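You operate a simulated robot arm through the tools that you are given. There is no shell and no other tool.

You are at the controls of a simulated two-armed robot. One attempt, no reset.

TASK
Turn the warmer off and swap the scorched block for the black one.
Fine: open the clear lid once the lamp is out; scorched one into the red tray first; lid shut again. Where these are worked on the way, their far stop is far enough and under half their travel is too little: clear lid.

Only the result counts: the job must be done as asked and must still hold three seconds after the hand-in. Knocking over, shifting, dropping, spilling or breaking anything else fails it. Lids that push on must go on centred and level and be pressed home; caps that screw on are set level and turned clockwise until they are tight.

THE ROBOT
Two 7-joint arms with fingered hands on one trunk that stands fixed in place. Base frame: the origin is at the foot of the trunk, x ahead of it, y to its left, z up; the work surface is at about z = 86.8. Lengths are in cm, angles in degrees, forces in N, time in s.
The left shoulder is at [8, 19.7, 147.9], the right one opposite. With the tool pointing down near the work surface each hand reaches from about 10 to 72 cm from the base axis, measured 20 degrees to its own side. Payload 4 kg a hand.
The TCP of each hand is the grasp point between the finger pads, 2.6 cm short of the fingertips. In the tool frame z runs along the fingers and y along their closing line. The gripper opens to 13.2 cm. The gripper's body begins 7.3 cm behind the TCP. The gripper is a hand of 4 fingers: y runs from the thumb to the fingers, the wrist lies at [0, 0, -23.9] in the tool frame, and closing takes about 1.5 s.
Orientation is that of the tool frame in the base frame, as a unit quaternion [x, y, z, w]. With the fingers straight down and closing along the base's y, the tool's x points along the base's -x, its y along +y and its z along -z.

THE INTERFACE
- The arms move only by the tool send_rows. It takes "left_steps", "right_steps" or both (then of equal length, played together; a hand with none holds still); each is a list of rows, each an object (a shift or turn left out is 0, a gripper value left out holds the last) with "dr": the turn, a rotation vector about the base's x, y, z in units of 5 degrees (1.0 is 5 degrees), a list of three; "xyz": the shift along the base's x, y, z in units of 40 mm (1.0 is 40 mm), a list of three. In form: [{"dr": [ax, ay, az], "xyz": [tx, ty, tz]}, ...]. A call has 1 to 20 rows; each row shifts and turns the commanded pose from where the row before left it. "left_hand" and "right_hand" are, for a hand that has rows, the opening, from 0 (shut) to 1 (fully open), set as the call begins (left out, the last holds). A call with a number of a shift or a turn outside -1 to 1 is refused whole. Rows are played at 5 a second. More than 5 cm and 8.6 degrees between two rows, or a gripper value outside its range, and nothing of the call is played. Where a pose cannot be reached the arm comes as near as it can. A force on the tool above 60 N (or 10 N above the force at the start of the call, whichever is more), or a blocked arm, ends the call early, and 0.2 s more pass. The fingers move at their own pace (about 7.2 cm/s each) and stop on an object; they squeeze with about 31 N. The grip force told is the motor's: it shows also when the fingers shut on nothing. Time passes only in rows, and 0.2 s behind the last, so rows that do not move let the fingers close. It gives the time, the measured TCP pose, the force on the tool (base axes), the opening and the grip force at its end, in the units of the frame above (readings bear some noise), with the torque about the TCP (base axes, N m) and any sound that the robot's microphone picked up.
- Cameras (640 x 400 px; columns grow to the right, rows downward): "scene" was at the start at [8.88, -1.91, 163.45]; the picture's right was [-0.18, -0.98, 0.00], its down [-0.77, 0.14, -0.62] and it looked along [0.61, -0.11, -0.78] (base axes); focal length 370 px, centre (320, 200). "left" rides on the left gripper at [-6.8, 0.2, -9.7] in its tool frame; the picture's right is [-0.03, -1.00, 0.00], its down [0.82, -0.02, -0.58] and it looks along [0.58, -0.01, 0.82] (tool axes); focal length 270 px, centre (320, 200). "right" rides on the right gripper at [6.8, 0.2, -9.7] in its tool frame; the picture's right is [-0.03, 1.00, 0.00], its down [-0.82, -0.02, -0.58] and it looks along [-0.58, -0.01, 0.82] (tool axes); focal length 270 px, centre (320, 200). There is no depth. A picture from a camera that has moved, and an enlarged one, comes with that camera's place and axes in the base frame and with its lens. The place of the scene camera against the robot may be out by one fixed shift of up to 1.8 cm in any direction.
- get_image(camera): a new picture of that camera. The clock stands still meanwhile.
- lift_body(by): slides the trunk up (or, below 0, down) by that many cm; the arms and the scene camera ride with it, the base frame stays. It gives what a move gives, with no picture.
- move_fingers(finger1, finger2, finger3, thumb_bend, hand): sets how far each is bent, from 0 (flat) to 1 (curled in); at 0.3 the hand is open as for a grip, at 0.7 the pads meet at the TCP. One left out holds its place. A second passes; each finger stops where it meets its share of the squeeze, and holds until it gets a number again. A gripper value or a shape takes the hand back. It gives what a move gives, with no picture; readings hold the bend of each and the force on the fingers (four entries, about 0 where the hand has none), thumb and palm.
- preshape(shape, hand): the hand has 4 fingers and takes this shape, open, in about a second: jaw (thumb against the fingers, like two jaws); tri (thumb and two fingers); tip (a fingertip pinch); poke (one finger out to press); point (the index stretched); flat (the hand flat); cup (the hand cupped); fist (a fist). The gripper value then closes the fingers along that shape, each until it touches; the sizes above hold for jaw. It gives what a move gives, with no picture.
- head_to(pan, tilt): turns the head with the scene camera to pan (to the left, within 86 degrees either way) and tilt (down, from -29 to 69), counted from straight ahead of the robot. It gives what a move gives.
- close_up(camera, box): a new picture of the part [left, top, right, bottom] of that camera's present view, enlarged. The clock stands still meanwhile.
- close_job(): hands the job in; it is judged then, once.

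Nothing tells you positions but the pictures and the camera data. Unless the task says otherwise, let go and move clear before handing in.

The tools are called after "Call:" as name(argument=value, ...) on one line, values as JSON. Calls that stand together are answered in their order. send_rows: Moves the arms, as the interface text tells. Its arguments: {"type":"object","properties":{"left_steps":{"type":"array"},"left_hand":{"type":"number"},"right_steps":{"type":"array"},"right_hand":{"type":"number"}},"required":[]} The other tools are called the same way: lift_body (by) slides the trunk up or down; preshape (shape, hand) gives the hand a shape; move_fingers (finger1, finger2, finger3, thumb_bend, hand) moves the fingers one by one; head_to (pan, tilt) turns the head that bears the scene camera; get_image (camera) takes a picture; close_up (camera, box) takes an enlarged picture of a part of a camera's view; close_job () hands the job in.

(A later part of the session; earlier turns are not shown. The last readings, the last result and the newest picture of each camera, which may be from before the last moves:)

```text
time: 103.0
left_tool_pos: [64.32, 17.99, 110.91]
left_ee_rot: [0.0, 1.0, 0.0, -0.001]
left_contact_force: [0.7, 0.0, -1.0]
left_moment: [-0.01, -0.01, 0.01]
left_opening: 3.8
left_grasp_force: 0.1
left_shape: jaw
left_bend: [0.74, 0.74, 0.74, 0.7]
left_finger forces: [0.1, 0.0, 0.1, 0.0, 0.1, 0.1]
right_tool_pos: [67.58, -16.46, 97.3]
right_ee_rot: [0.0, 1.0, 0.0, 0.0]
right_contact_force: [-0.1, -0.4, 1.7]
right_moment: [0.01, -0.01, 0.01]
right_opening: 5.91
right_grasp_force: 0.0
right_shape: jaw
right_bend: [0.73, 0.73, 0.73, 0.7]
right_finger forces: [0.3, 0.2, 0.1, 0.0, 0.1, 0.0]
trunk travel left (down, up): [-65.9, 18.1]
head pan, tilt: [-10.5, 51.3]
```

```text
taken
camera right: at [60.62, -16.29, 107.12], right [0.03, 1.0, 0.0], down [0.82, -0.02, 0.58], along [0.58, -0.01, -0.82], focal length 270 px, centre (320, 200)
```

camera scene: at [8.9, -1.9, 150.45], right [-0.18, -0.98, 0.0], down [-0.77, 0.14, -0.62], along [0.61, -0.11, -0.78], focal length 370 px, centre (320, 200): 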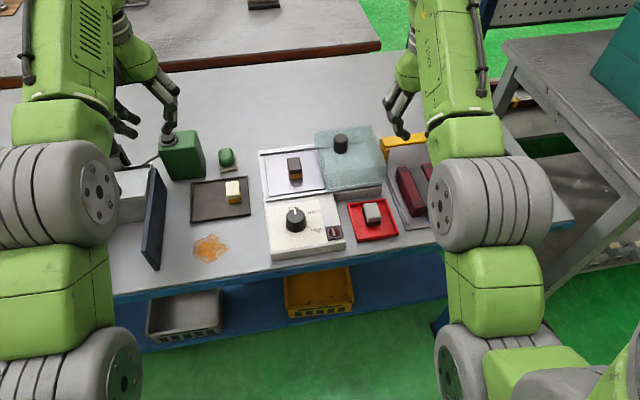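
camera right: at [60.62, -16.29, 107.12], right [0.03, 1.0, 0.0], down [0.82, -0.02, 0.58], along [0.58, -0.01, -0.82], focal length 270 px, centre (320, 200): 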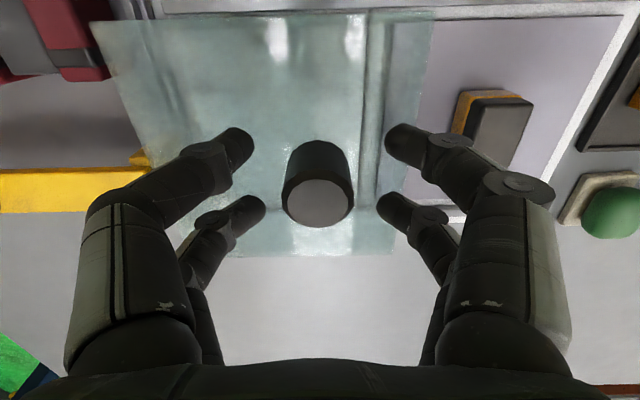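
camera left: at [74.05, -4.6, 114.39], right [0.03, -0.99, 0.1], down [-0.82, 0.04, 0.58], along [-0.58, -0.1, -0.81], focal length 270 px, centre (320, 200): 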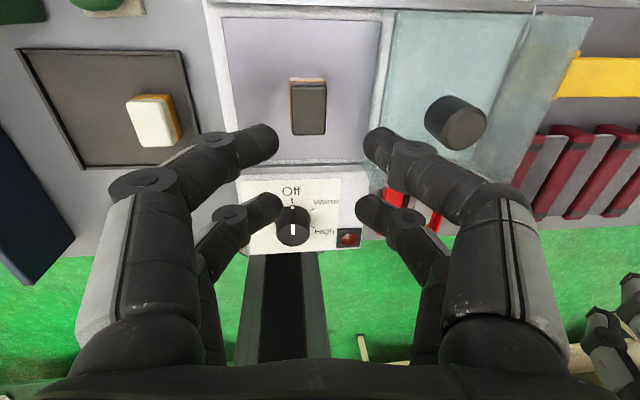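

A hint of touch on the lid top; I'll raise a hair and close on the knob.

Call:
send_rows(right_steps=[{"xyz": [0, 0, 0.05]}, {"xyz": [0, 0, 0]}])

Call:
send_rows(right_steps=[{"xyz": [0, 0, 0]}, {"xyz": [0, 0, 0]}, {"xyz": [0, 0, 0]}, {"xyz": [0, 0, 0]}, {"xyz": [0, 0, 0]}, {"xyz": [0, 0, 0]}, {"xyz": [0, 0, 0]}], right_hand=0)

Call:
get_image(camera="right")

```text
time: 103.6
left_tool_pos: [64.41, 17.95, 111.01]
left_ee_rot: [0.0, 1.0, -0.001, 0.0]
left_contact_force: [-0.9, 0.0, 0.2]
left_moment: [0.02, 0.03, 0.01]
left_opening: 3.8
left_grasp_force: 0.0
left_shape: jaw
left_bend: [0.74, 0.74, 0.74, 0.7]
left_finger forces: [0.1, 0.0, 0.0, 0.1, 0.1, 0.0]
right_tool_pos: [67.65, -16.41, 97.61]
right_ee_rot: [0.0, 1.0, 0.0, -0.001]
right_contact_force: [0.5, 0.0, -0.3]
right_moment: [0.0, 0.0, -0.05]
right_opening: 5.9
right_grasp_force: 0.1
right_shape: jaw
right_bend: [0.73, 0.73, 0.73, 0.7]
right_finger forces: [0.0, 0.0, 0.1, 0.1, 0.0, 0.0]
trunk travel left (down, up): [-65.9, 18.1]
head pan, tilt: [-10.5, 51.3]
```

```text
time: 105.2
left_tool_pos: [64.38, 18.13, 110.96]
left_ee_rot: [0.0, 1.0, -0.001, 0.0]
left_contact_force: [-0.1, 0.4, 0.1]
left_moment: [0.01, 0.01, 0.01]
left_opening: 3.81
left_grasp_force: 0.0
left_shape: jaw
left_bend: [0.74, 0.74, 0.74, 0.7]
left_finger forces: [0.0, 0.0, 0.1, 0.1, 0.0, 0.1]
right_tool_pos: [67.67, -16.3, 97.47]
right_ee_rot: [0.0, 1.0, -0.001, -0.001]
right_contact_force: [-1.6, 3.0, -6.4]
right_moment: [0.13, -0.03, 0.18]
right_opening: 0.49
right_grasp_force: 30.7
right_shape: jaw
right_bend: [0.71, 0.71, 0.71, 0.71]
right_finger forces: [36.6, 28.4, 29.3, 0.1, 22.0, 0.1]
trunk travel left (down, up): [-65.9, 18.1]
head pan, tilt: [-10.5, 51.3]
```

```text
taken
camera right: at [60.65, -16.25, 107.25], right [0.03, 1.0, 0.0], down [0.82, -0.02, 0.58], along [0.58, -0.01, -0.82], focal length 270 px, centre (320, 200)
```

right: 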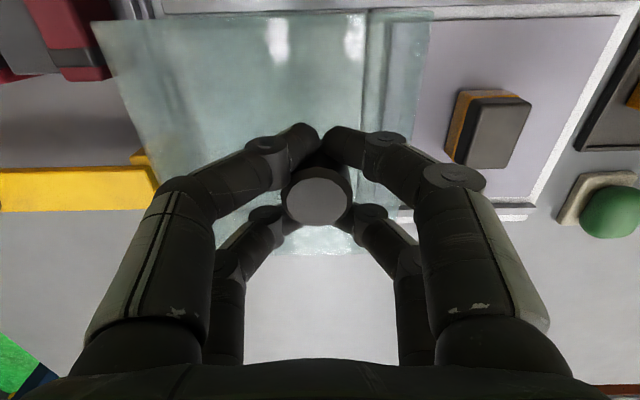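

The knob is held again. I'll slide the lid back toward +y, first most of the way, then gently to its closed stop.

Call:
send_rows(right_steps=[{"xyz": [0, 0.2, 0]}, {"xyz": [0, 0.3, 0]}, {"xyz": [0, 0.35, 0]}, {"xyz": [0, 0.35, 0]}, {"xyz": [0, 0, 0]}])

Call:
get_image(camera="right")

Call:
close_up(camera="scene", box=[240, 110, 400, 230])

```text
time: 106.4
left_tool_pos: [64.39, 17.98, 110.87]
left_ee_rot: [0.0, 1.0, 0.0, -0.001]
left_contact_force: [-0.1, -0.3, -1.0]
left_moment: [0.02, 0.01, 0.04]
left_opening: 3.77
left_grasp_force: 0.0
left_shape: jaw
left_bend: [0.74, 0.74, 0.74, 0.7]
left_finger forces: [0.0, 0.0, 0.0, 0.1, 0.0, 0.1]
right_tool_pos: [67.61, -11.59, 97.42]
right_ee_rot: [0.0, 1.0, 0.0, -0.001]
right_contact_force: [-1.6, 0.2, -8.3]
right_moment: [0.09, -0.06, 0.2]
right_opening: 0.5
right_grasp_force: 30.5
right_shape: jaw
right_bend: [0.71, 0.71, 0.71, 0.71]
right_finger forces: [38.7, 29.6, 31.8, 0.0, 22.4, 0.0]
trunk travel left (down, up): [-65.9, 18.1]
head pan, tilt: [-10.5, 51.3]
```

```text
taken
camera right: at [60.65, -11.45, 107.25], right [0.02, 1.0, 0.0], down [0.82, -0.02, 0.58], along [0.58, -0.01, -0.82], focal length 270 px, centre (320, 200)
```

right: 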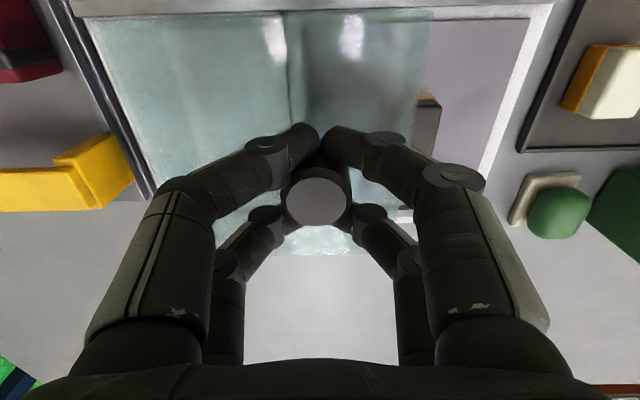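

```text
3.33 times, centred on (320, 170) of scene
camera zoom: at [9.01, -1.93, 150.43], right [-0.18, -0.98, 0.0], down [-0.77, 0.14, -0.62], along [0.61, -0.11, -0.78], focal length 1232 px, centre (320, 300)
```

zoom: 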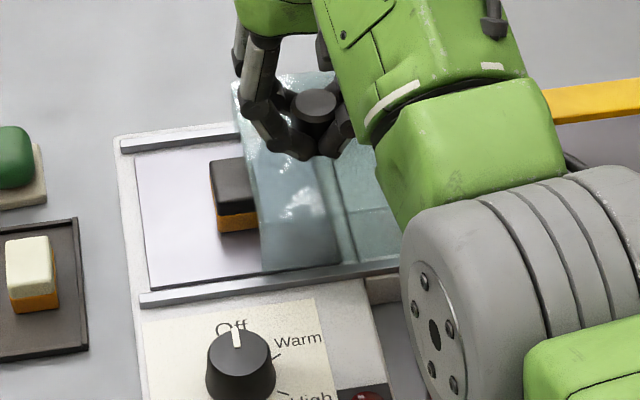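

The lid passes over the block freely. I'll continue sliding.

Call:
send_rows(right_steps=[{"xyz": [0, 0.25, 0]}, {"xyz": [0, 0.3, 0]}, {"xyz": [0, 0.35, 0]}, {"xyz": [0, 0.35, 0]}, {"xyz": [0, 0.3, 0]}, {"xyz": [0, 0, 0]}])

Call:
get_image(camera="right")

Call:
close_up(camera="scene", box=[240, 110, 400, 230])

```text
time: 107.8
left_tool_pos: [64.44, 17.96, 110.91]
left_ee_rot: [0.0, 1.0, 0.0, -0.001]
left_contact_force: [-0.3, -0.2, 0.1]
left_moment: [-0.03, -0.01, 0.0]
left_opening: 3.81
left_grasp_force: 0.1
left_shape: jaw
left_bend: [0.74, 0.74, 0.74, 0.7]
left_finger forces: [0.0, 0.1, 0.0, 0.0, 0.0, 0.0]
right_tool_pos: [67.67, -5.35, 97.29]
right_ee_rot: [-0.001, 1.0, 0.001, 0.0]
right_contact_force: [2.5, 1.0, -4.0]
right_moment: [0.11, -0.17, 0.25]
right_opening: 0.5
right_grasp_force: 31.1
right_shape: jaw
right_bend: [0.71, 0.71, 0.71, 0.71]
right_finger forces: [40.3, 32.2, 34.7, 0.0, 22.7, 0.0]
trunk travel left (down, up): [-65.9, 18.1]
head pan, tilt: [-10.5, 51.3]
```

```text
taken
camera right: at [60.64, -5.26, 107.24], right [0.02, 1.0, 0.0], down [0.82, -0.02, 0.58], along [0.58, -0.01, -0.82], focal length 270 px, centre (320, 200)
```

right: 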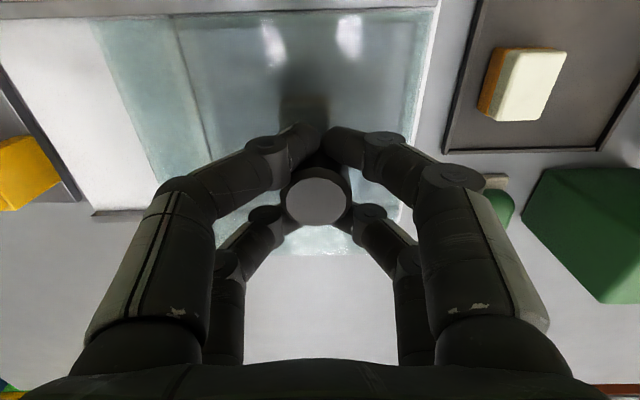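

```text
3.33 times, centred on (320, 170) of scene
camera zoom: at [9.04, -1.92, 150.44], right [-0.18, -0.98, 0.0], down [-0.77, 0.14, -0.62], along [0.61, -0.11, -0.78], focal length 1232 px, centre (320, 300)
```

zoom: 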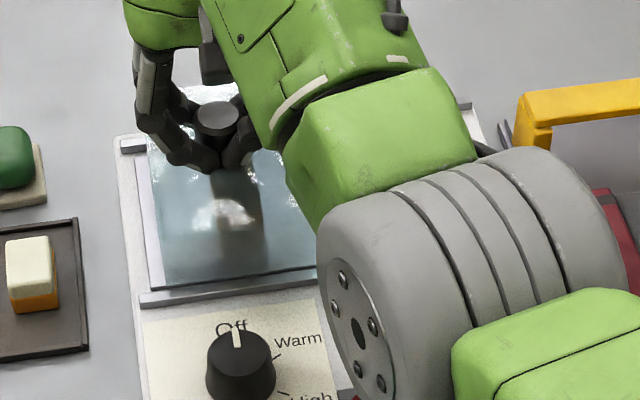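

About 1.5 cm remain. I'll ease it the rest of the way to the closed stop.

Call:
send_rows(right_steps=[{"xyz": [0, 0.15, 0]}, {"xyz": [0, 0.12, 0]}, {"xyz": [0, 0.08, 0]}, {"xyz": [0, 0, 0]}])

Call:
send_rows(right_steps=[{"xyz": [0, 0.04, 0]}, {"xyz": [0, 0.04, 0]}, {"xyz": [0, 0, 0]}])

Call:
get_image(camera="right")

```text
time: 108.8
left_tool_pos: [64.36, 18.07, 110.94]
left_ee_rot: [-0.001, 1.0, -0.001, -0.001]
left_contact_force: [0.5, -0.1, 0.4]
left_moment: [-0.01, -0.02, -0.01]
left_opening: 3.8
left_grasp_force: 0.0
left_shape: jaw
left_bend: [0.74, 0.74, 0.74, 0.7]
left_finger forces: [0.1, 0.0, 0.1, 0.0, 0.0, 0.1]
right_tool_pos: [67.71, -4.05, 97.37]
right_ee_rot: [0.0, 1.0, 0.0, -0.001]
right_contact_force: [3.1, -0.1, -3.8]
right_moment: [0.11, -0.22, 0.25]
right_opening: 0.45
right_grasp_force: 31.1
right_shape: jaw
right_bend: [0.71, 0.71, 0.71, 0.71]
right_finger forces: [40.5, 32.8, 36.0, 0.0, 22.8, 0.1]
trunk travel left (down, up): [-65.9, 18.1]
head pan, tilt: [-10.5, 51.3]
```

```text
time: 109.6
left_tool_pos: [64.42, 17.97, 110.9]
left_ee_rot: [0.0, 1.0, 0.0, 0.0]
left_contact_force: [-0.3, 0.2, 0.0]
left_moment: [-0.02, 0.0, -0.02]
left_opening: 3.82
left_grasp_force: 0.1
left_shape: jaw
left_bend: [0.74, 0.74, 0.74, 0.7]
left_finger forces: [0.0, 0.0, 0.0, 0.0, 0.1, 0.0]
right_tool_pos: [67.64, -3.84, 97.43]
right_ee_rot: [0.0, 1.0, 0.0, 0.0]
right_contact_force: [-0.2, -2.4, -2.6]
right_moment: [0.04, -0.35, 0.03]
right_opening: 0.31
right_grasp_force: 30.7
right_shape: jaw
right_bend: [0.71, 0.71, 0.71, 0.73]
right_finger forces: [41.9, 32.6, 36.7, 0.0, 28.1, 0.1]
trunk travel left (down, up): [-65.9, 18.1]
head pan, tilt: [-10.5, 51.3]
```

```text
taken
camera right: at [60.64, -3.63, 107.22], right [0.03, 1.0, 0.0], down [0.82, -0.02, 0.58], along [0.58, -0.01, -0.82], focal length 270 px, centre (320, 200)
```

right: 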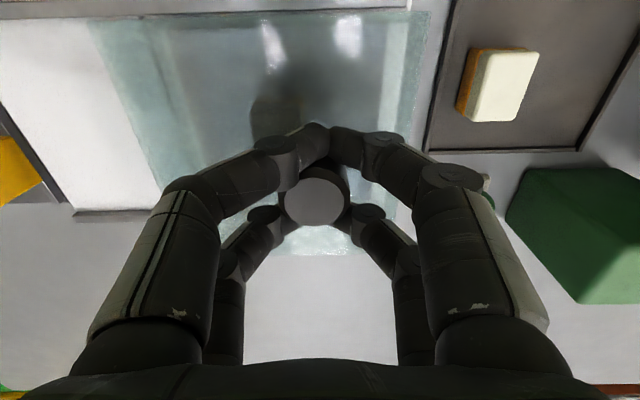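

Call:
send_rows(right_steps=[{"xyz": [0, 0.05, 0]}, {"xyz": [0, 0.05, 0]}, {"xyz": [0, 0, 0]}])

Call:
get_image(camera="right")

```text
time: 110.4
left_tool_pos: [64.38, 17.63, 111.08]
left_ee_rot: [0.0, 1.0, 0.002, 0.0]
left_contact_force: [0.0, 0.5, -0.5]
left_moment: [-0.02, 0.0, -0.02]
left_opening: 3.8
left_grasp_force: 0.2
left_shape: jaw
left_bend: [0.74, 0.74, 0.74, 0.7]
left_finger forces: [0.0, 0.0, 0.0, 0.0, 0.0, 0.0]
right_tool_pos: [67.62, -3.45, 97.39]
right_ee_rot: [0.001, 1.0, 0.0, 0.001]
right_contact_force: [-0.4, -16.5, -3.7]
right_moment: [-0.33, -0.36, 0.09]
right_opening: 0.32
right_grasp_force: 31.4
right_shape: jaw
right_bend: [0.71, 0.71, 0.71, 0.73]
right_finger forces: [43.4, 28.5, 41.5, 0.1, 32.4, 0.1]
trunk travel left (down, up): [-65.9, 18.1]
head pan, tilt: [-10.5, 51.3]
```

```text
taken
camera right: at [60.64, -3.46, 107.21], right [0.03, 1.0, 0.0], down [0.82, -0.02, 0.58], along [0.58, -0.02, -0.82], focal length 270 px, centre (320, 200)
```

right: 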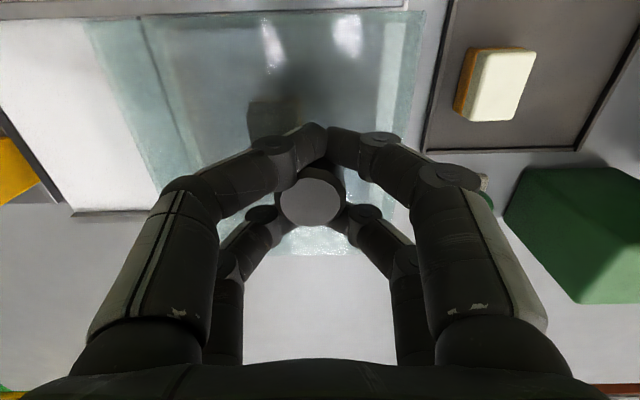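

The side force (−16 N) confirms the lid is at its closed stop. I'll relax the push slightly, release and rise.

Call:
send_rows(right_steps=[{"xyz": [0, -0.06, 0]}, {"xyz": [0, 0, 0]}])

Call:
send_rows(right_steps=[{"xyz": [0, 0, 0]}, {"xyz": [0, 0, 0]}, {"xyz": [0, 0, 0]}, {"xyz": [0, 0, 0]}, {"xyz": [0, 0, 0]}, {"xyz": [0, 0, 0.3]}, {"xyz": [0, 0, 0.6]}, {"xyz": [0, 0, 0.7]}, {"xyz": [0, 0, 0.7]}, {"xyz": [0, 0, 0.5]}, {"xyz": [0, 0, 0]}], right_hand=0.45)

Call:
get_image(camera="right")

Call:
get_image(camera="scene")

```text
time: 111.0
left_tool_pos: [64.47, 17.77, 110.92]
left_ee_rot: [-0.001, 1.0, 0.001, -0.001]
left_contact_force: [0.3, 0.0, -0.4]
left_moment: [0.01, 0.04, 0.01]
left_opening: 3.78
left_grasp_force: 0.1
left_shape: jaw
left_bend: [0.74, 0.74, 0.74, 0.7]
left_finger forces: [0.1, 0.1, 0.0, 0.0, 0.1, 0.1]
right_tool_pos: [67.67, -3.64, 97.4]
right_ee_rot: [-0.001, 1.0, 0.001, -0.001]
right_contact_force: [0.4, -6.2, -5.4]
right_moment: [-0.06, -0.33, 0.04]
right_opening: 0.27
right_grasp_force: 30.9
right_shape: jaw
right_bend: [0.71, 0.71, 0.71, 0.73]
right_finger forces: [42.7, 31.1, 37.7, 0.1, 31.5, 0.0]
trunk travel left (down, up): [-65.9, 18.1]
head pan, tilt: [-10.5, 51.3]
```

```text
time: 113.4
left_tool_pos: [64.47, 17.98, 110.92]
left_ee_rot: [0.001, 1.0, 0.0, 0.0]
left_contact_force: [0.0, -0.2, -0.6]
left_moment: [-0.02, 0.01, 0.02]
left_opening: 3.8
left_grasp_force: 0.1
left_shape: jaw
left_bend: [0.74, 0.74, 0.74, 0.7]
left_finger forces: [0.1, 0.0, 0.1, 0.0, 0.1, 0.1]
right_tool_pos: [67.76, -3.57, 108.82]
right_ee_rot: [0.0, 1.0, 0.001, 0.001]
right_contact_force: [-0.2, -0.3, -0.3]
right_moment: [0.02, -0.01, 0.0]
right_opening: 5.96
right_grasp_force: 0.0
right_shape: jaw
right_bend: [0.73, 0.73, 0.73, 0.7]
right_finger forces: [0.1, 0.0, 0.1, 0.0, 0.0, 0.0]
trunk travel left (down, up): [-65.9, 18.1]
head pan, tilt: [-10.5, 51.3]
```

```text
taken
camera right: at [60.71, -3.37, 118.66], right [0.03, 1.0, 0.0], down [0.82, -0.02, 0.58], along [0.58, -0.01, -0.82], focal length 270 px, centre (320, 200)
```

right: 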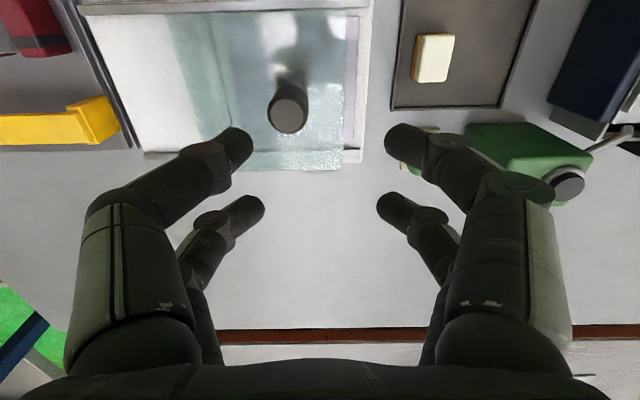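

```text
taken
camera scene: at [8.93, -1.88, 150.44], right [-0.18, -0.98, 0.0], down [-0.77, 0.14, -0.62], along [0.61, -0.11, -0.78], focal length 370 px, centre (320, 200)
```

scene: 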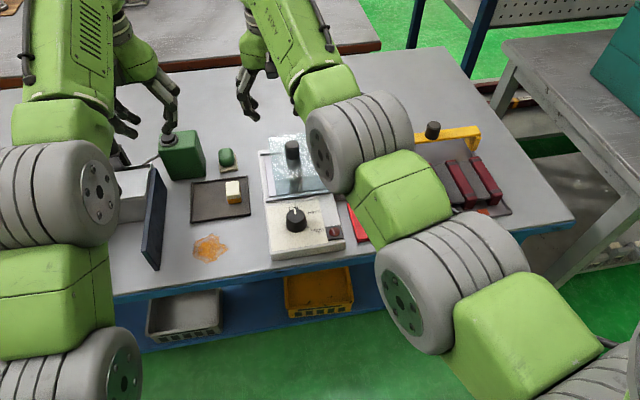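

The lid got dragged about 2 cm back open as the fingers released (knob now near y −5.9). I'll re-check and then push the knob with open fingers instead, so that releasing cannot drag it.

Call:
close_up(camera="right", box=[160, 0, 400, 180])

Call:
close_up(camera="scene", box=[240, 120, 360, 220])

```text
2.22 times, centred on (280, 90) of right
camera zoom: at [60.71, -3.37, 118.66], right [0.03, 1.0, 0.0], down [0.82, -0.02, 0.58], along [0.58, -0.01, -0.82], focal length 601 px, centre (409, 444)
```

zoom: 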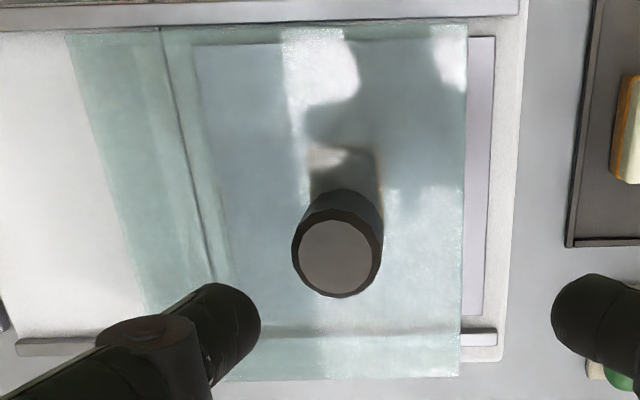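

```text
4.00 times, centred on (300, 170) of scene
camera zoom: at [8.93, -1.88, 150.44], right [-0.18, -0.98, 0.0], down [-0.77, 0.14, -0.62], along [0.61, -0.11, -0.78], focal length 1478 px, centre (400, 320)
```

zoom: 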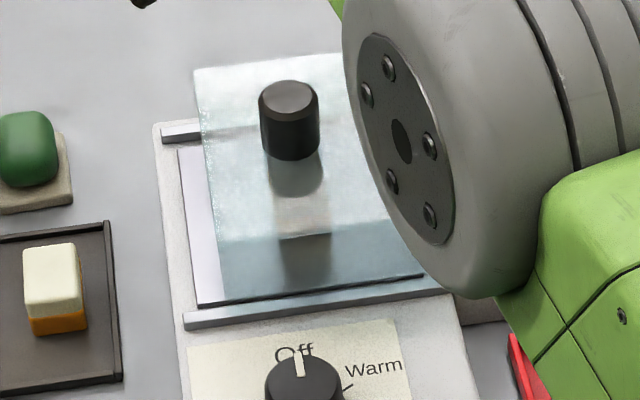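

The knob is at [67.4,-5.96]. I'll straddle it with open fingers (no gripping), then push it toward +y with the −y-side fingers.

Call:
send_rows(right_steps=[{"xyz": [-0.06, -0.45, 0]}, {"xyz": [0, -0.13, -0.3]}, {"xyz": [0, 0, -0.7]}, {"xyz": [0, 0, -0.7]}, {"xyz": [0, 0, -0.6]}, {"xyz": [0, 0, -0.4]}, {"xyz": [0, 0, -0.1]}, {"xyz": [0, 0, 0]}])

Call:
get_image(camera="right")

```text
time: 115.2
left_tool_pos: [64.36, 17.98, 110.92]
left_ee_rot: [0.0, 1.0, 0.0, -0.001]
left_contact_force: [-0.6, 0.2, -0.5]
left_moment: [0.01, 0.03, -0.02]
left_opening: 3.81
left_grasp_force: 0.0
left_shape: jaw
left_bend: [0.74, 0.74, 0.74, 0.7]
left_finger forces: [0.1, 0.0, 0.0, 0.0, 0.0, 0.0]
right_tool_pos: [67.28, -5.92, 97.72]
right_ee_rot: [0.0, 1.0, 0.001, 0.0]
right_contact_force: [-0.4, 0.3, -0.7]
right_moment: [0.0, -0.01, -0.03]
right_opening: 5.94
right_grasp_force: 0.1
right_shape: jaw
right_bend: [0.73, 0.73, 0.73, 0.7]
right_finger forces: [0.0, 0.0, 0.0, 0.1, 0.0, 0.0]
trunk travel left (down, up): [-65.9, 18.1]
head pan, tilt: [-10.5, 51.3]
```

```text
taken
camera right: at [60.34, -5.72, 107.37], right [0.03, 1.0, 0.0], down [0.82, -0.02, 0.58], along [0.58, -0.01, -0.82], focal length 270 px, centre (320, 200)
```

right: 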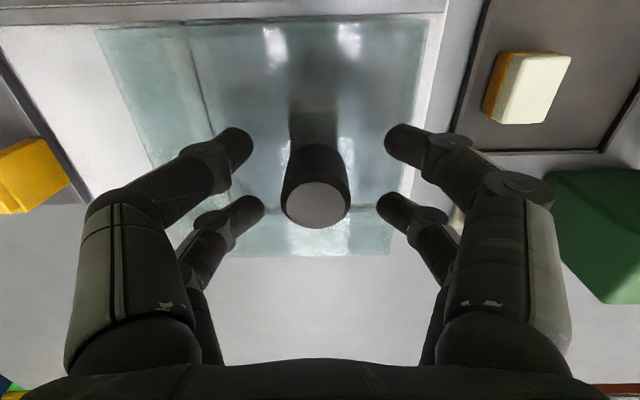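

Straddling the knob cleanly. I'll push slowly toward +y.

Call:
send_rows(right_steps=[{"xyz": [0, 0.12, 0]}, {"xyz": [0, 0.12, 0]}, {"xyz": [0, 0.1, 0]}, {"xyz": [0, 0.1, 0]}, {"xyz": [0, 0.1, 0]}, {"xyz": [0, 0.1, 0]}, {"xyz": [0, 0.1, 0]}, {"xyz": [0, 0, 0]}])

Call:
get_image(camera="right")

```text
time: 117.0
left_tool_pos: [64.44, 17.9, 110.99]
left_ee_rot: [0.0, 1.0, 0.0, 0.0]
left_contact_force: [-0.2, 0.5, 0.7]
left_moment: [0.01, 0.0, 0.01]
left_opening: 3.8
left_grasp_force: 0.1
left_shape: jaw
left_bend: [0.74, 0.74, 0.74, 0.7]
left_finger forces: [0.1, 0.1, 0.1, 0.0, 0.0, 0.1]
right_tool_pos: [67.39, -2.98, 97.48]
right_ee_rot: [0.0, 1.0, 0.0, 0.0]
right_contact_force: [-0.1, -0.2, 0.6]
right_moment: [-0.01, -0.01, -0.02]
right_opening: 6.03
right_grasp_force: 0.0
right_shape: jaw
right_bend: [0.73, 0.73, 0.73, 0.7]
right_finger forces: [0.0, 0.0, 0.9, 0.1, 0.0, 0.0]
trunk travel left (down, up): [-65.9, 18.1]
head pan, tilt: [-10.5, 51.3]
```

```text
taken
camera right: at [60.4, -2.79, 107.29], right [0.03, 1.0, 0.0], down [0.82, -0.02, 0.58], along [0.58, -0.01, -0.82], focal length 270 px, centre (320, 200)
```

right: 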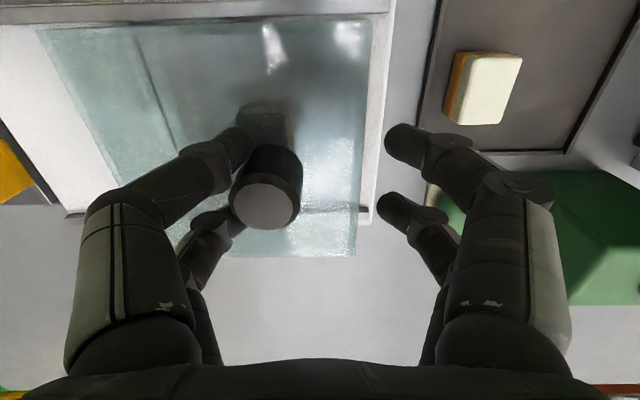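

The fingers are pushing the knob now. I'll continue until the closed stop is felt.

Call:
send_rows(right_steps=[{"xyz": [0, 0.1, 0]}, {"xyz": [0, 0.1, 0]}, {"xyz": [0, 0.08, 0]}, {"xyz": [0, 0.06, 0]}, {"xyz": [0, 0, 0]}])

Call:
get_image(camera="right")

```text
time: 118.2
left_tool_pos: [64.44, 17.94, 110.97]
left_ee_rot: [0.0, 1.0, 0.0, 0.0]
left_contact_force: [0.6, -0.7, 0.4]
left_moment: [0.01, 0.01, 0.02]
left_opening: 3.79
left_grasp_force: 0.2
left_shape: jaw
left_bend: [0.74, 0.74, 0.74, 0.7]
left_finger forces: [0.0, 0.0, 0.1, 0.0, 0.0, 0.0]
right_tool_pos: [67.51, -1.68, 97.48]
right_ee_rot: [0.001, 1.0, 0.0, 0.0]
right_contact_force: [0.7, -1.0, -0.1]
right_moment: [-0.03, -0.03, -0.02]
right_opening: 6.0
right_grasp_force: 0.1
right_shape: jaw
right_bend: [0.73, 0.73, 0.73, 0.7]
right_finger forces: [0.0, 0.0, 1.3, 0.0, 0.0, 0.0]
trunk travel left (down, up): [-65.9, 18.1]
head pan, tilt: [-10.5, 51.3]
```

```text
taken
camera right: at [60.36, -1.47, 107.27], right [0.03, 1.0, 0.0], down [0.82, -0.02, 0.58], along [0.58, -0.01, -0.82], focal length 270 px, centre (320, 200)
```

right: 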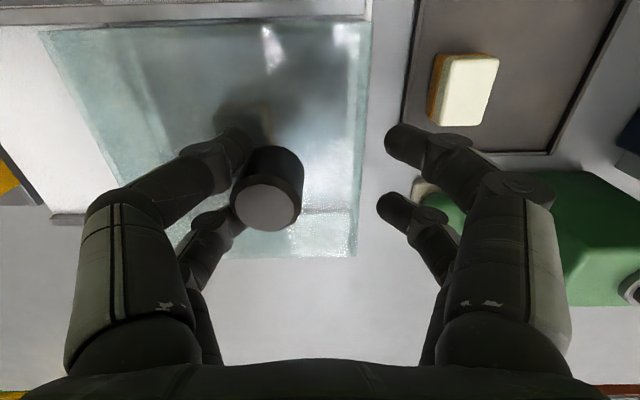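

Call:
send_rows(right_steps=[{"xyz": [0, 0.05, 0]}, {"xyz": [0, 0.05, 0]}, {"xyz": [0, 0, 0]}])

Call:
get_image(camera="right")

```text
time: 119.0
left_tool_pos: [64.34, 17.8, 110.88]
left_ee_rot: [-0.001, 1.0, 0.0, 0.0]
left_contact_force: [-0.7, 0.1, 1.1]
left_moment: [-0.01, 0.0, -0.01]
left_opening: 3.77
left_grasp_force: 0.0
left_shape: jaw
left_bend: [0.74, 0.74, 0.74, 0.7]
left_finger forces: [0.0, 0.0, 0.0, 0.0, 0.0, 0.0]
right_tool_pos: [67.44, -1.21, 97.51]
right_ee_rot: [-0.001, 1.0, 0.001, 0.0]
right_contact_force: [0.6, -3.7, 1.5]
right_moment: [-0.04, -0.02, 0.01]
right_opening: 6.1
right_grasp_force: 0.1
right_shape: jaw
right_bend: [0.73, 0.73, 0.72, 0.7]
right_finger forces: [0.1, 0.1, 3.0, 0.0, 0.3, 0.0]
trunk travel left (down, up): [-65.9, 18.1]
head pan, tilt: [-10.5, 51.3]
```

```text
taken
camera right: at [60.35, -1.13, 107.3], right [0.03, 1.0, 0.0], down [0.82, -0.02, 0.58], along [0.58, -0.01, -0.82], focal length 270 px, centre (320, 200)
```

right: 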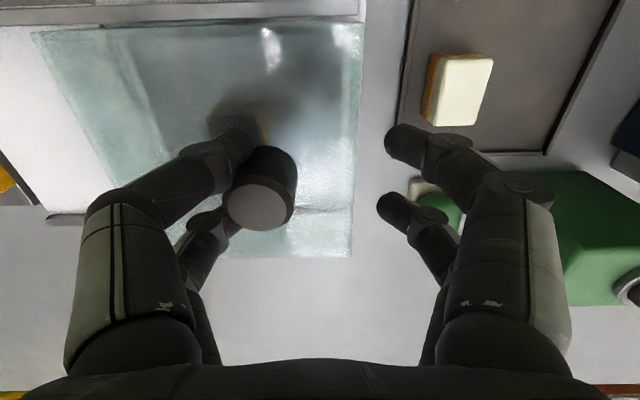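

Call:
send_rows(right_steps=[{"xyz": [0, 0.05, 0]}, {"xyz": [0, 0.04, 0]}, {"xyz": [0, 0, 0]}])

Call:
close_up(camera="right", box=[20, 0, 420, 270])

```text
time: 119.8
left_tool_pos: [64.32, 17.86, 110.99]
left_ee_rot: [-0.001, 1.0, 0.001, 0.0]
left_contact_force: [0.1, -0.6, -0.6]
left_moment: [-0.02, 0.0, 0.02]
left_opening: 3.8
left_grasp_force: 0.1
left_shape: jaw
left_bend: [0.74, 0.74, 0.74, 0.7]
left_finger forces: [0.0, 0.0, 0.0, 0.1, 0.0, 0.0]
right_tool_pos: [67.47, -1.12, 97.38]
right_ee_rot: [0.001, 1.0, -0.002, 0.0]
right_contact_force: [2.0, -12.5, -0.6]
right_moment: [-0.01, 0.03, 0.0]
right_opening: 3.21
right_grasp_force: 12.2
right_shape: jaw
right_bend: [0.69, 0.69, 0.73, 0.71]
right_finger forces: [0.0, 2.8, 8.8, 0.0, 4.4, 0.1]
trunk travel left (down, up): [-65.9, 18.1]
head pan, tilt: [-10.5, 51.3]
```

```text
1.48 times, centred on (220, 135) of right
camera zoom: at [60.4, -0.97, 107.25], right [0.03, 1.0, 0.0], down [0.82, -0.02, 0.58], along [0.58, -0.02, -0.82], focal length 400 px, centre (468, 296)
```

zoom: 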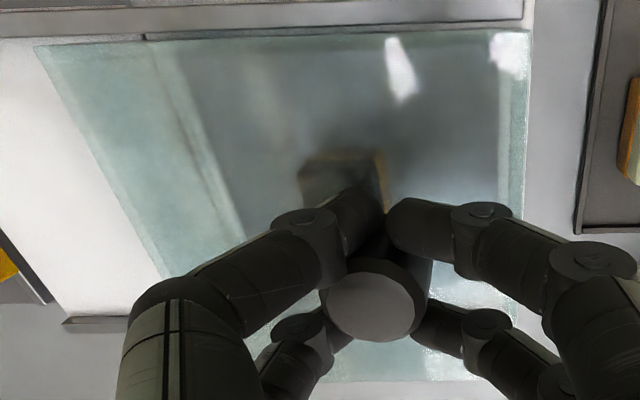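

The lid is at its closed stop, but the fingers seem to have partly closed around the knob on their own. I'll hold still a moment and see the state.

Call:
send_rows(right_steps=[{"xyz": [0, -0.03, 0]}, {"xyz": [0, 0, 0]}])

Call:
get_image(camera="right")

```text
time: 120.4
left_tool_pos: [64.52, 17.66, 111.04]
left_ee_rot: [0.0, 1.0, 0.002, -0.001]
left_contact_force: [-0.1, -0.5, -0.3]
left_moment: [0.0, -0.03, -0.01]
left_opening: 3.8
left_grasp_force: 0.2
left_shape: jaw
left_bend: [0.74, 0.74, 0.74, 0.7]
left_finger forces: [0.0, 0.0, 0.1, 0.0, 0.0, 0.0]
right_tool_pos: [67.57, -1.29, 97.45]
right_ee_rot: [0.001, 1.0, 0.0, 0.0]
right_contact_force: [7.4, -17.5, -1.6]
right_moment: [-0.4, -0.11, 0.1]
right_opening: 2.48
right_grasp_force: 30.9
right_shape: jaw
right_bend: [0.7, 0.68, 0.73, 0.72]
right_finger forces: [0.0, 19.7, 26.1, 0.0, 2.9, 0.0]
trunk travel left (down, up): [-65.9, 18.1]
head pan, tilt: [-10.5, 51.3]
```

```text
taken
camera right: at [60.49, -1.18, 107.24], right [0.03, 1.0, 0.0], down [0.82, -0.02, 0.58], along [0.58, -0.01, -0.82], focal length 270 px, centre (320, 200)
```

right: 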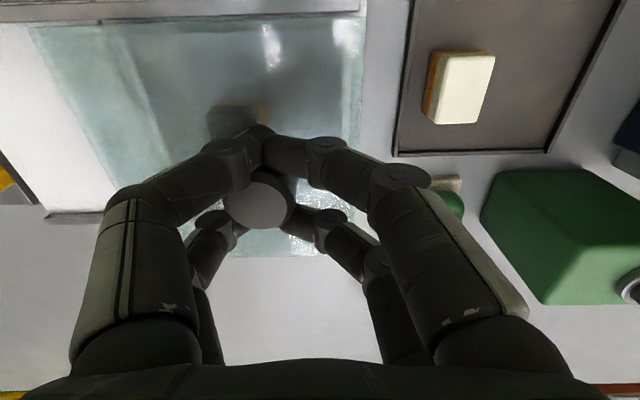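

The hand has gripped the knob off-centre while pushing it against the closed stop. Opening to the same 5.9 cm now will free the +y fingers while the −y fingers still press the lid shut; then I back off toward −y and rise.

Call:
send_rows(right_steps=[{"xyz": [0, 0, 0]}, {"xyz": [0, 0, 0]}, {"xyz": [0, 0, 0]}], right_hand=0.45)

Call:
get_image(camera="right")

```text
time: 121.2
left_tool_pos: [64.69, 17.8, 110.92]
left_ee_rot: [0.0, 1.0, 0.001, -0.001]
left_contact_force: [-1.0, 0.2, 0.3]
left_moment: [-0.01, 0.04, 0.01]
left_opening: 3.79
left_grasp_force: 0.0
left_shape: jaw
left_bend: [0.74, 0.74, 0.74, 0.7]
left_finger forces: [0.1, 0.0, 0.0, 0.0, 0.0, 0.1]
right_tool_pos: [67.68, -1.14, 97.32]
right_ee_rot: [0.0, 1.0, 0.001, 0.0]
right_contact_force: [13.3, -16.3, 0.2]
right_moment: [-0.39, -0.19, 0.15]
right_opening: 2.39
right_grasp_force: 31.6
right_shape: jaw
right_bend: [0.69, 0.68, 0.73, 0.72]
right_finger forces: [0.0, 16.6, 26.6, 0.1, 0.1, 0.1]
trunk travel left (down, up): [-65.9, 18.1]
head pan, tilt: [-10.5, 51.3]
```

```text
taken
camera right: at [60.57, -1.05, 107.21], right [0.03, 1.0, 0.0], down [0.82, -0.02, 0.58], along [0.58, -0.01, -0.82], focal length 270 px, centre (320, 200)
```

right: 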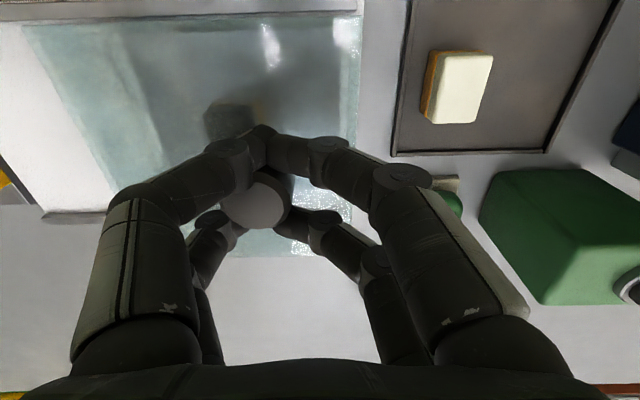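

Re-sending the same value doesn't release it. The −y side is finger3 and the thumb (they sensed the push), so I'll open only finger1 and finger2 on the +y side first, keeping the lid pressed against its stop.

Call:
move_fingers(hand="right", finger1=0.3, finger2=0.3)

Call:
get_image(camera="right")

```text
time: 122.2
left_tool_pos: [64.55, 17.57, 110.93]
left_ee_rot: [0.0, 1.0, 0.001, -0.001]
left_contact_force: [-0.4, -0.8, -0.2]
left_moment: [0.01, 0.0, 0.01]
left_opening: 3.8
left_grasp_force: 0.1
left_shape: jaw
left_bend: [0.74, 0.74, 0.74, 0.7]
left_finger forces: [0.0, 0.0, 0.0, 0.1, 0.1, 0.1]
right_tool_pos: [67.58, -1.44, 97.42]
right_ee_rot: [0.001, 1.0, 0.0, 0.003]
right_contact_force: [16.4, -27.0, 9.3]
right_moment: [-0.6, -0.25, 0.13]
right_opening: 5.52
right_grasp_force: 19.2
right_shape: fingers
right_bend: [0.3, 0.3, 0.74, 0.8]
right_finger forces: [0.0, 0.0, 30.1, 0.0, 8.3, 0.0]
trunk travel left (down, up): [-65.9, 18.1]
head pan, tilt: [-10.5, 51.3]
```

```text
taken
camera right: at [60.58, -1.36, 107.26], right [0.03, 1.0, 0.0], down [0.81, -0.02, 0.58], along [0.58, -0.02, -0.81], focal length 270 px, centre (320, 200)
```

right: 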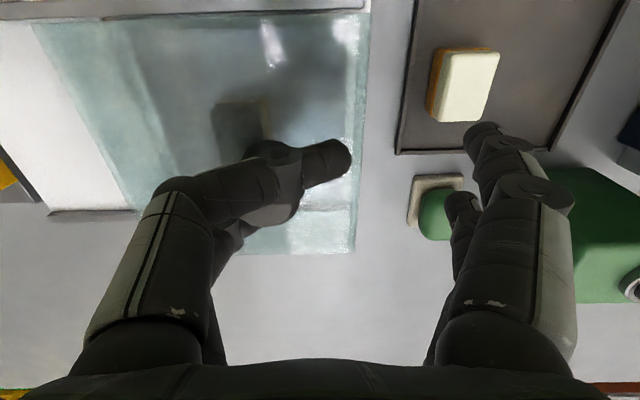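

The +y fingers are open and clear, while finger3 and the thumb still press the lid shut. Now I'll open those too; they withdraw toward −y, away from the knob.

Call:
move_fingers(hand="right", finger3=0.3, thumb_bend=0.3)

Call:
get_image(camera="right")

```text
time: 123.2
left_tool_pos: [64.3, 18.15, 110.97]
left_ee_rot: [0.001, 1.0, 0.0, 0.0]
left_contact_force: [-0.1, 0.3, 1.1]
left_moment: [0.0, -0.02, 0.0]
left_opening: 3.81
left_grasp_force: 0.0
left_shape: jaw
left_bend: [0.74, 0.74, 0.74, 0.7]
left_finger forces: [0.0, 0.0, 0.0, 0.0, 0.1, 0.0]
right_tool_pos: [67.26, -0.77, 97.34]
right_ee_rot: [0.0, 1.0, 0.0, -0.001]
right_contact_force: [0.7, -0.4, -0.9]
right_moment: [-0.01, 0.0, 0.0]
right_opening: 13.24
right_grasp_force: 0.1
right_shape: fingers
right_bend: [0.3, 0.3, 0.29, 0.3]
right_finger forces: [0.0, 0.1, 0.7, 0.1, 0.1, 0.0]
trunk travel left (down, up): [-65.9, 18.1]
head pan, tilt: [-10.5, 51.3]
```

```text
taken
camera right: at [60.24, -0.55, 107.22], right [0.02, 1.0, 0.0], down [0.82, -0.02, 0.58], along [0.57, -0.02, -0.82], focal length 270 px, centre (320, 200)
```

right: 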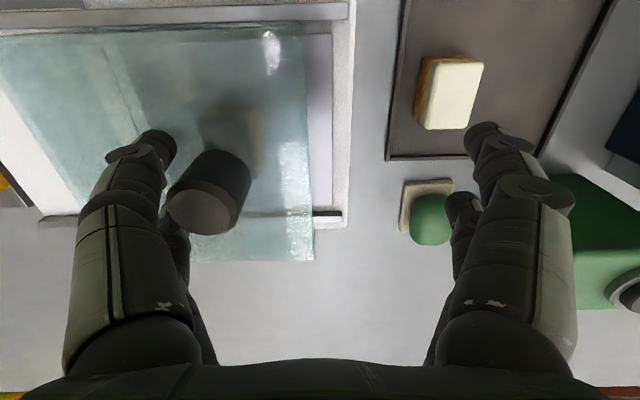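

Opening those fingers dragged the lid back again (knob near y −5.8); the lid slides very freely. This time I'll push with the fingers fixed wide open and just back away afterward, with no finger motion near the knob. Left hand moves further aside first.

Call:
send_rows(left_steps=[{"xyz": [0, 0.5, 0.2]}, {"xyz": [0, 0.5, 0.2]}, {"xyz": [0, 0.2, 0]}, {"xyz": [0, 0, 0]}, {"xyz": [0, 0, 0]}, {"xyz": [0, 0, 0]}], right_steps=[{"xyz": [0, 0, 0]}, {"xyz": [0, 0.08, 0]}, {"xyz": [0, 0.08, 0]}, {"xyz": [0, 0.08, 0]}, {"xyz": [0, 0.08, 0]}, {"xyz": [0, 0, 0]}])

Call:
get_image(camera="right")

```text
time: 124.6
left_tool_pos: [64.4, 22.89, 112.45]
left_ee_rot: [0.0, 1.0, 0.0, 0.0]
left_contact_force: [-0.3, 0.0, -0.5]
left_moment: [-0.01, -0.02, -0.02]
left_opening: 3.8
left_grasp_force: 0.0
left_shape: jaw
left_bend: [0.74, 0.74, 0.74, 0.7]
left_finger forces: [0.1, 0.1, 0.0, 0.1, 0.1, 0.1]
right_tool_pos: [67.24, 0.45, 97.5]
right_ee_rot: [-0.001, 1.0, 0.0, 0.0]
right_contact_force: [0.2, -0.9, 0.9]
right_moment: [0.01, 0.01, 0.04]
right_opening: 13.27
right_grasp_force: 0.6
right_shape: fingers
right_bend: [0.3, 0.3, 0.29, 0.3]
right_finger forces: [0.0, 0.0, 0.9, 0.0, 0.0, 0.0]
trunk travel left (down, up): [-65.9, 18.1]
head pan, tilt: [-10.5, 51.3]
```

```text
taken
camera right: at [60.32, 0.5, 107.34], right [0.02, 1.0, 0.0], down [0.82, -0.02, 0.58], along [0.58, -0.01, -0.82], focal length 270 px, centre (320, 200)
```

right: 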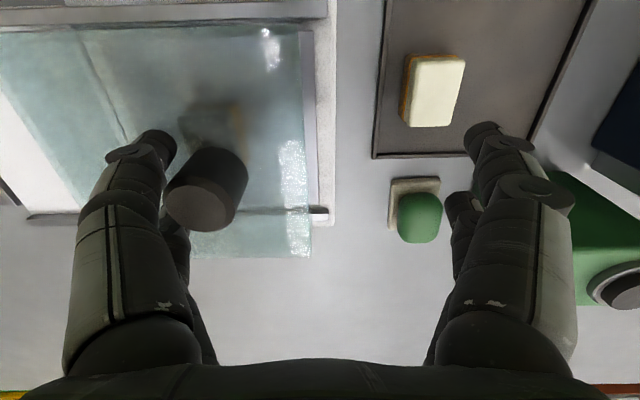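

The lid follows with only ~1 N. About 0.8 cm remain; I'll continue gently.

Call:
send_rows(right_steps=[{"xyz": [0, 0.06, 0]}, {"xyz": [0, 0.06, 0]}, {"xyz": [0, 0.04, 0]}, {"xyz": [0, 0, 0]}])

Call:
get_image(camera="right")

```text
time: 125.6
left_tool_pos: [64.33, 22.81, 112.6]
left_ee_rot: [0.0, 1.0, 0.0, 0.001]
left_contact_force: [-0.6, 0.3, -0.4]
left_moment: [0.01, -0.04, 0.01]
left_opening: 3.79
left_grasp_force: 0.0
left_shape: jaw
left_bend: [0.74, 0.74, 0.74, 0.7]
left_finger forces: [0.1, 0.0, 0.1, 0.1, 0.0, 0.1]
right_tool_pos: [67.39, 0.89, 97.46]
right_ee_rot: [0.0, 1.0, 0.0, 0.0]
right_contact_force: [0.9, -0.6, 1.0]
right_moment: [-0.03, -0.01, 0.04]
right_opening: 13.25
right_grasp_force: 0.7
right_shape: fingers
right_bend: [0.3, 0.3, 0.29, 0.3]
right_finger forces: [0.0, 0.1, 1.3, 0.1, 0.0, 0.0]
trunk travel left (down, up): [-65.9, 18.1]
head pan, tilt: [-10.5, 51.3]
```

```text
taken
camera right: at [60.31, 1.11, 107.28], right [0.03, 1.0, 0.0], down [0.82, -0.02, 0.58], along [0.58, -0.01, -0.82], focal length 270 px, centre (320, 200)
```

right: 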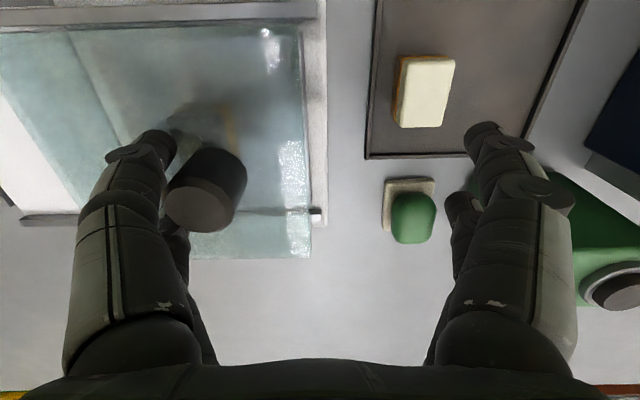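

Call:
send_rows(right_steps=[{"xyz": [0, 0.04, 0]}, {"xyz": [0, 0.03, 0]}, {"xyz": [0, 0, 0]}])

Call:
send_rows(right_steps=[{"xyz": [0, 0.02, 0]}, {"xyz": [0, 0.02, 0]}, {"xyz": [0, 0, 0]}])

Call:
get_image(camera="right")

```text
time: 126.4
left_tool_pos: [64.35, 22.89, 112.53]
left_ee_rot: [-0.001, 1.0, 0.0, 0.0]
left_contact_force: [-0.2, -0.5, 0.7]
left_moment: [-0.05, 0.0, 0.02]
left_opening: 3.8
left_grasp_force: 0.1
left_shape: jaw
left_bend: [0.74, 0.74, 0.74, 0.7]
left_finger forces: [0.0, 0.0, 0.0, 0.0, 0.0, 0.0]
right_tool_pos: [67.4, 1.3, 97.54]
right_ee_rot: [0.0, 1.0, 0.0, 0.0]
right_contact_force: [1.1, -0.1, 1.1]
right_moment: [0.0, -0.01, 0.06]
right_opening: 13.26
right_grasp_force: 0.1
right_shape: fingers
right_bend: [0.3, 0.3, 0.29, 0.3]
right_finger forces: [0.0, 0.1, 0.8, 0.1, 0.0, 0.0]
trunk travel left (down, up): [-65.9, 18.1]
head pan, tilt: [-10.5, 51.3]
```

```text
time: 127.2
left_tool_pos: [64.41, 22.88, 112.52]
left_ee_rot: [0.001, 1.0, 0.0, 0.0]
left_contact_force: [-0.2, -0.5, 0.2]
left_moment: [0.01, 0.02, -0.02]
left_opening: 3.79
left_grasp_force: 0.1
left_shape: jaw
left_bend: [0.74, 0.74, 0.74, 0.7]
left_finger forces: [0.0, 0.0, 0.0, 0.0, 0.1, 0.0]
right_tool_pos: [67.2, 1.49, 97.5]
right_ee_rot: [0.0, 1.0, 0.0, 0.0]
right_contact_force: [0.9, -1.5, -0.2]
right_moment: [-0.01, 0.02, 0.03]
right_opening: 13.29
right_grasp_force: 0.4
right_shape: fingers
right_bend: [0.3, 0.3, 0.29, 0.3]
right_finger forces: [0.0, 0.1, 1.6, 0.0, 0.1, 0.0]
trunk travel left (down, up): [-65.9, 18.1]
head pan, tilt: [-10.5, 51.3]
```

```text
taken
camera right: at [60.29, 1.55, 107.29], right [0.03, 1.0, 0.0], down [0.82, -0.02, 0.58], along [0.58, -0.01, -0.82], focal length 270 px, centre (320, 200)
```

right: 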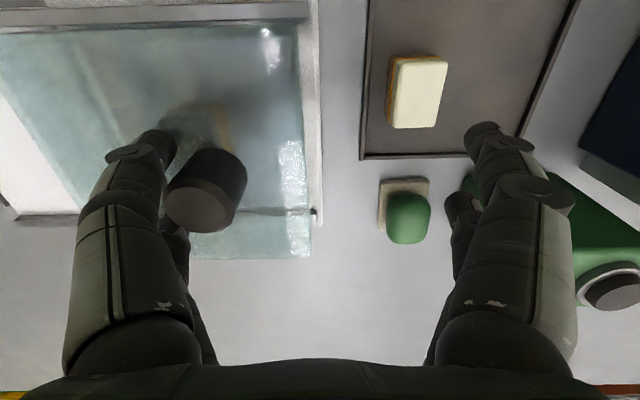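

Call:
send_rows(right_steps=[{"xyz": [0, 0.03, 0]}, {"xyz": [0, 0.02, 0]}, {"xyz": [0, 0, 0]}])

Call:
get_image(camera="right")

```text
time: 128.0
left_tool_pos: [64.38, 22.71, 112.5]
left_ee_rot: [0.0, 1.0, 0.0, -0.001]
left_contact_force: [0.1, -0.2, -0.3]
left_moment: [0.02, 0.01, 0.01]
left_opening: 3.81
left_grasp_force: 0.0
left_shape: jaw
left_bend: [0.74, 0.74, 0.74, 0.7]
left_finger forces: [0.0, 0.1, 0.1, 0.0, 0.0, 0.0]
right_tool_pos: [67.36, 1.58, 97.59]
right_ee_rot: [0.0, 1.0, 0.0, 0.0]
right_contact_force: [0.6, -2.3, -0.3]
right_moment: [0.06, 0.03, 0.04]
right_opening: 13.26
right_grasp_force: 2.2
right_shape: fingers
right_bend: [0.3, 0.3, 0.28, 0.3]
right_finger forces: [0.1, 0.1, 2.6, 0.0, 0.0, 0.0]
trunk travel left (down, up): [-65.9, 18.1]
head pan, tilt: [-10.5, 51.3]
```

```text
taken
camera right: at [60.29, 1.7, 107.32], right [0.03, 1.0, 0.0], down [0.82, -0.02, 0.58], along [0.58, -0.01, -0.82], focal length 270 px, centre (320, 200)
```

right: 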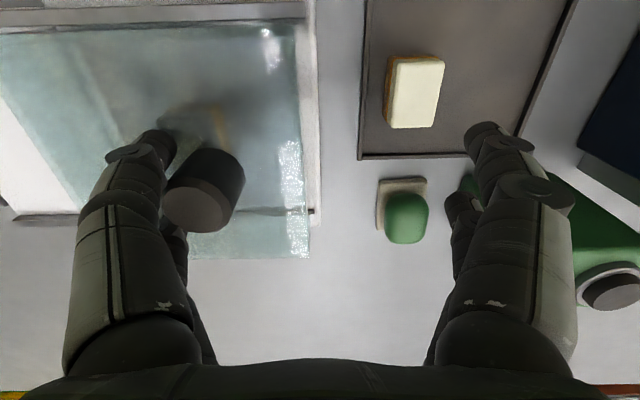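

Call:
send_rows(right_steps=[{"xyz": [0, 0.03, 0]}, {"xyz": [0, 0, 0]}])

Call:
close_up(camera="right", box=[0, 0, 360, 270])

```text
time: 128.6
left_tool_pos: [64.42, 22.91, 112.49]
left_ee_rot: [0.0, 1.0, 0.0, 0.001]
left_contact_force: [0.3, -0.1, -0.2]
left_moment: [-0.02, -0.03, 0.01]
left_opening: 3.82
left_grasp_force: 0.0
left_shape: jaw
left_bend: [0.74, 0.74, 0.74, 0.7]
left_finger forces: [0.1, 0.1, 0.1, 0.1, 0.0, 0.1]
right_tool_pos: [67.22, 1.71, 97.53]
right_ee_rot: [0.0, 1.0, 0.0, -0.001]
right_contact_force: [2.2, -3.1, -0.1]
right_moment: [0.09, 0.01, 0.06]
right_opening: 13.24
right_grasp_force: 1.6
right_shape: fingers
right_bend: [0.3, 0.3, 0.27, 0.3]
right_finger forces: [0.0, 0.0, 3.3, 0.0, 0.0, 0.0]
trunk travel left (down, up): [-65.9, 18.1]
head pan, tilt: [-10.5, 51.3]
```

```text
1.48 times, centred on (180, 135) of right
camera zoom: at [60.29, 1.84, 107.32], right [0.03, 1.0, 0.0], down [0.82, -0.02, 0.58], along [0.58, -0.01, -0.82], focal length 400 px, centre (527, 296)
```

zoom: 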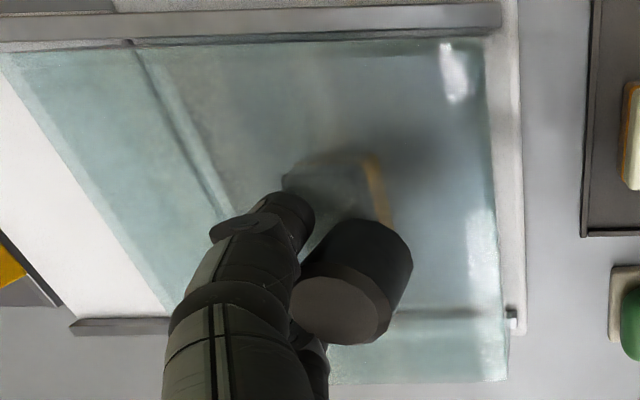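

The lid is at its stop (force rises while it stays put). I'll back the hand off toward −y so the fingers leave the knob, then rise straight up.

Call:
send_rows(right_steps=[{"xyz": [0, -0.1, 0]}, {"xyz": [0, -0.15, 0]}, {"xyz": [0, -0.2, 0]}, {"xyz": [0, 0, 0]}])

Call:
get_image(camera="right")

```text
time: 129.6
left_tool_pos: [64.3, 22.79, 112.53]
left_ee_rot: [0.0, 1.0, -0.001, 0.0]
left_contact_force: [-0.4, 0.1, -0.1]
left_moment: [0.0, -0.04, -0.04]
left_opening: 3.79
left_grasp_force: 0.0
left_shape: jaw
left_bend: [0.74, 0.74, 0.74, 0.7]
left_finger forces: [0.0, 0.1, 0.0, 0.0, 0.0, 0.0]
right_tool_pos: [67.35, 0.23, 97.46]
right_ee_rot: [0.0, 1.0, 0.0, 0.0]
right_contact_force: [-0.1, 0.1, -0.3]
right_moment: [-0.02, -0.01, -0.03]
right_opening: 13.26
right_grasp_force: 0.0
right_shape: fingers
right_bend: [0.3, 0.3, 0.3, 0.3]
right_finger forces: [0.1, 0.0, 0.1, 0.1, 0.1, 0.0]
trunk travel left (down, up): [-65.9, 18.1]
head pan, tilt: [-10.5, 51.3]
```

```text
taken
camera right: at [60.26, 0.13, 107.38], right [0.03, 1.0, 0.0], down [0.82, -0.02, 0.58], along [0.58, -0.01, -0.82], focal length 270 px, centre (320, 200)
```

right: 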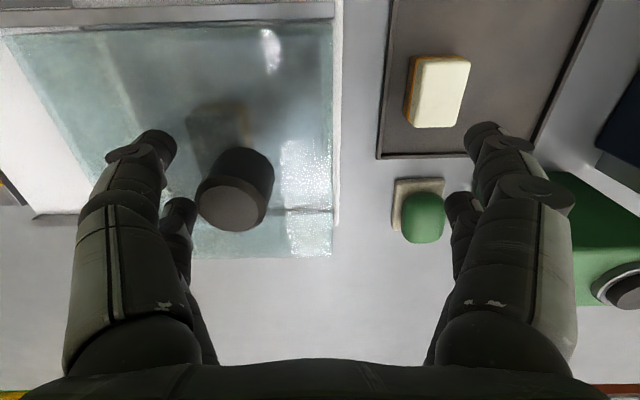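

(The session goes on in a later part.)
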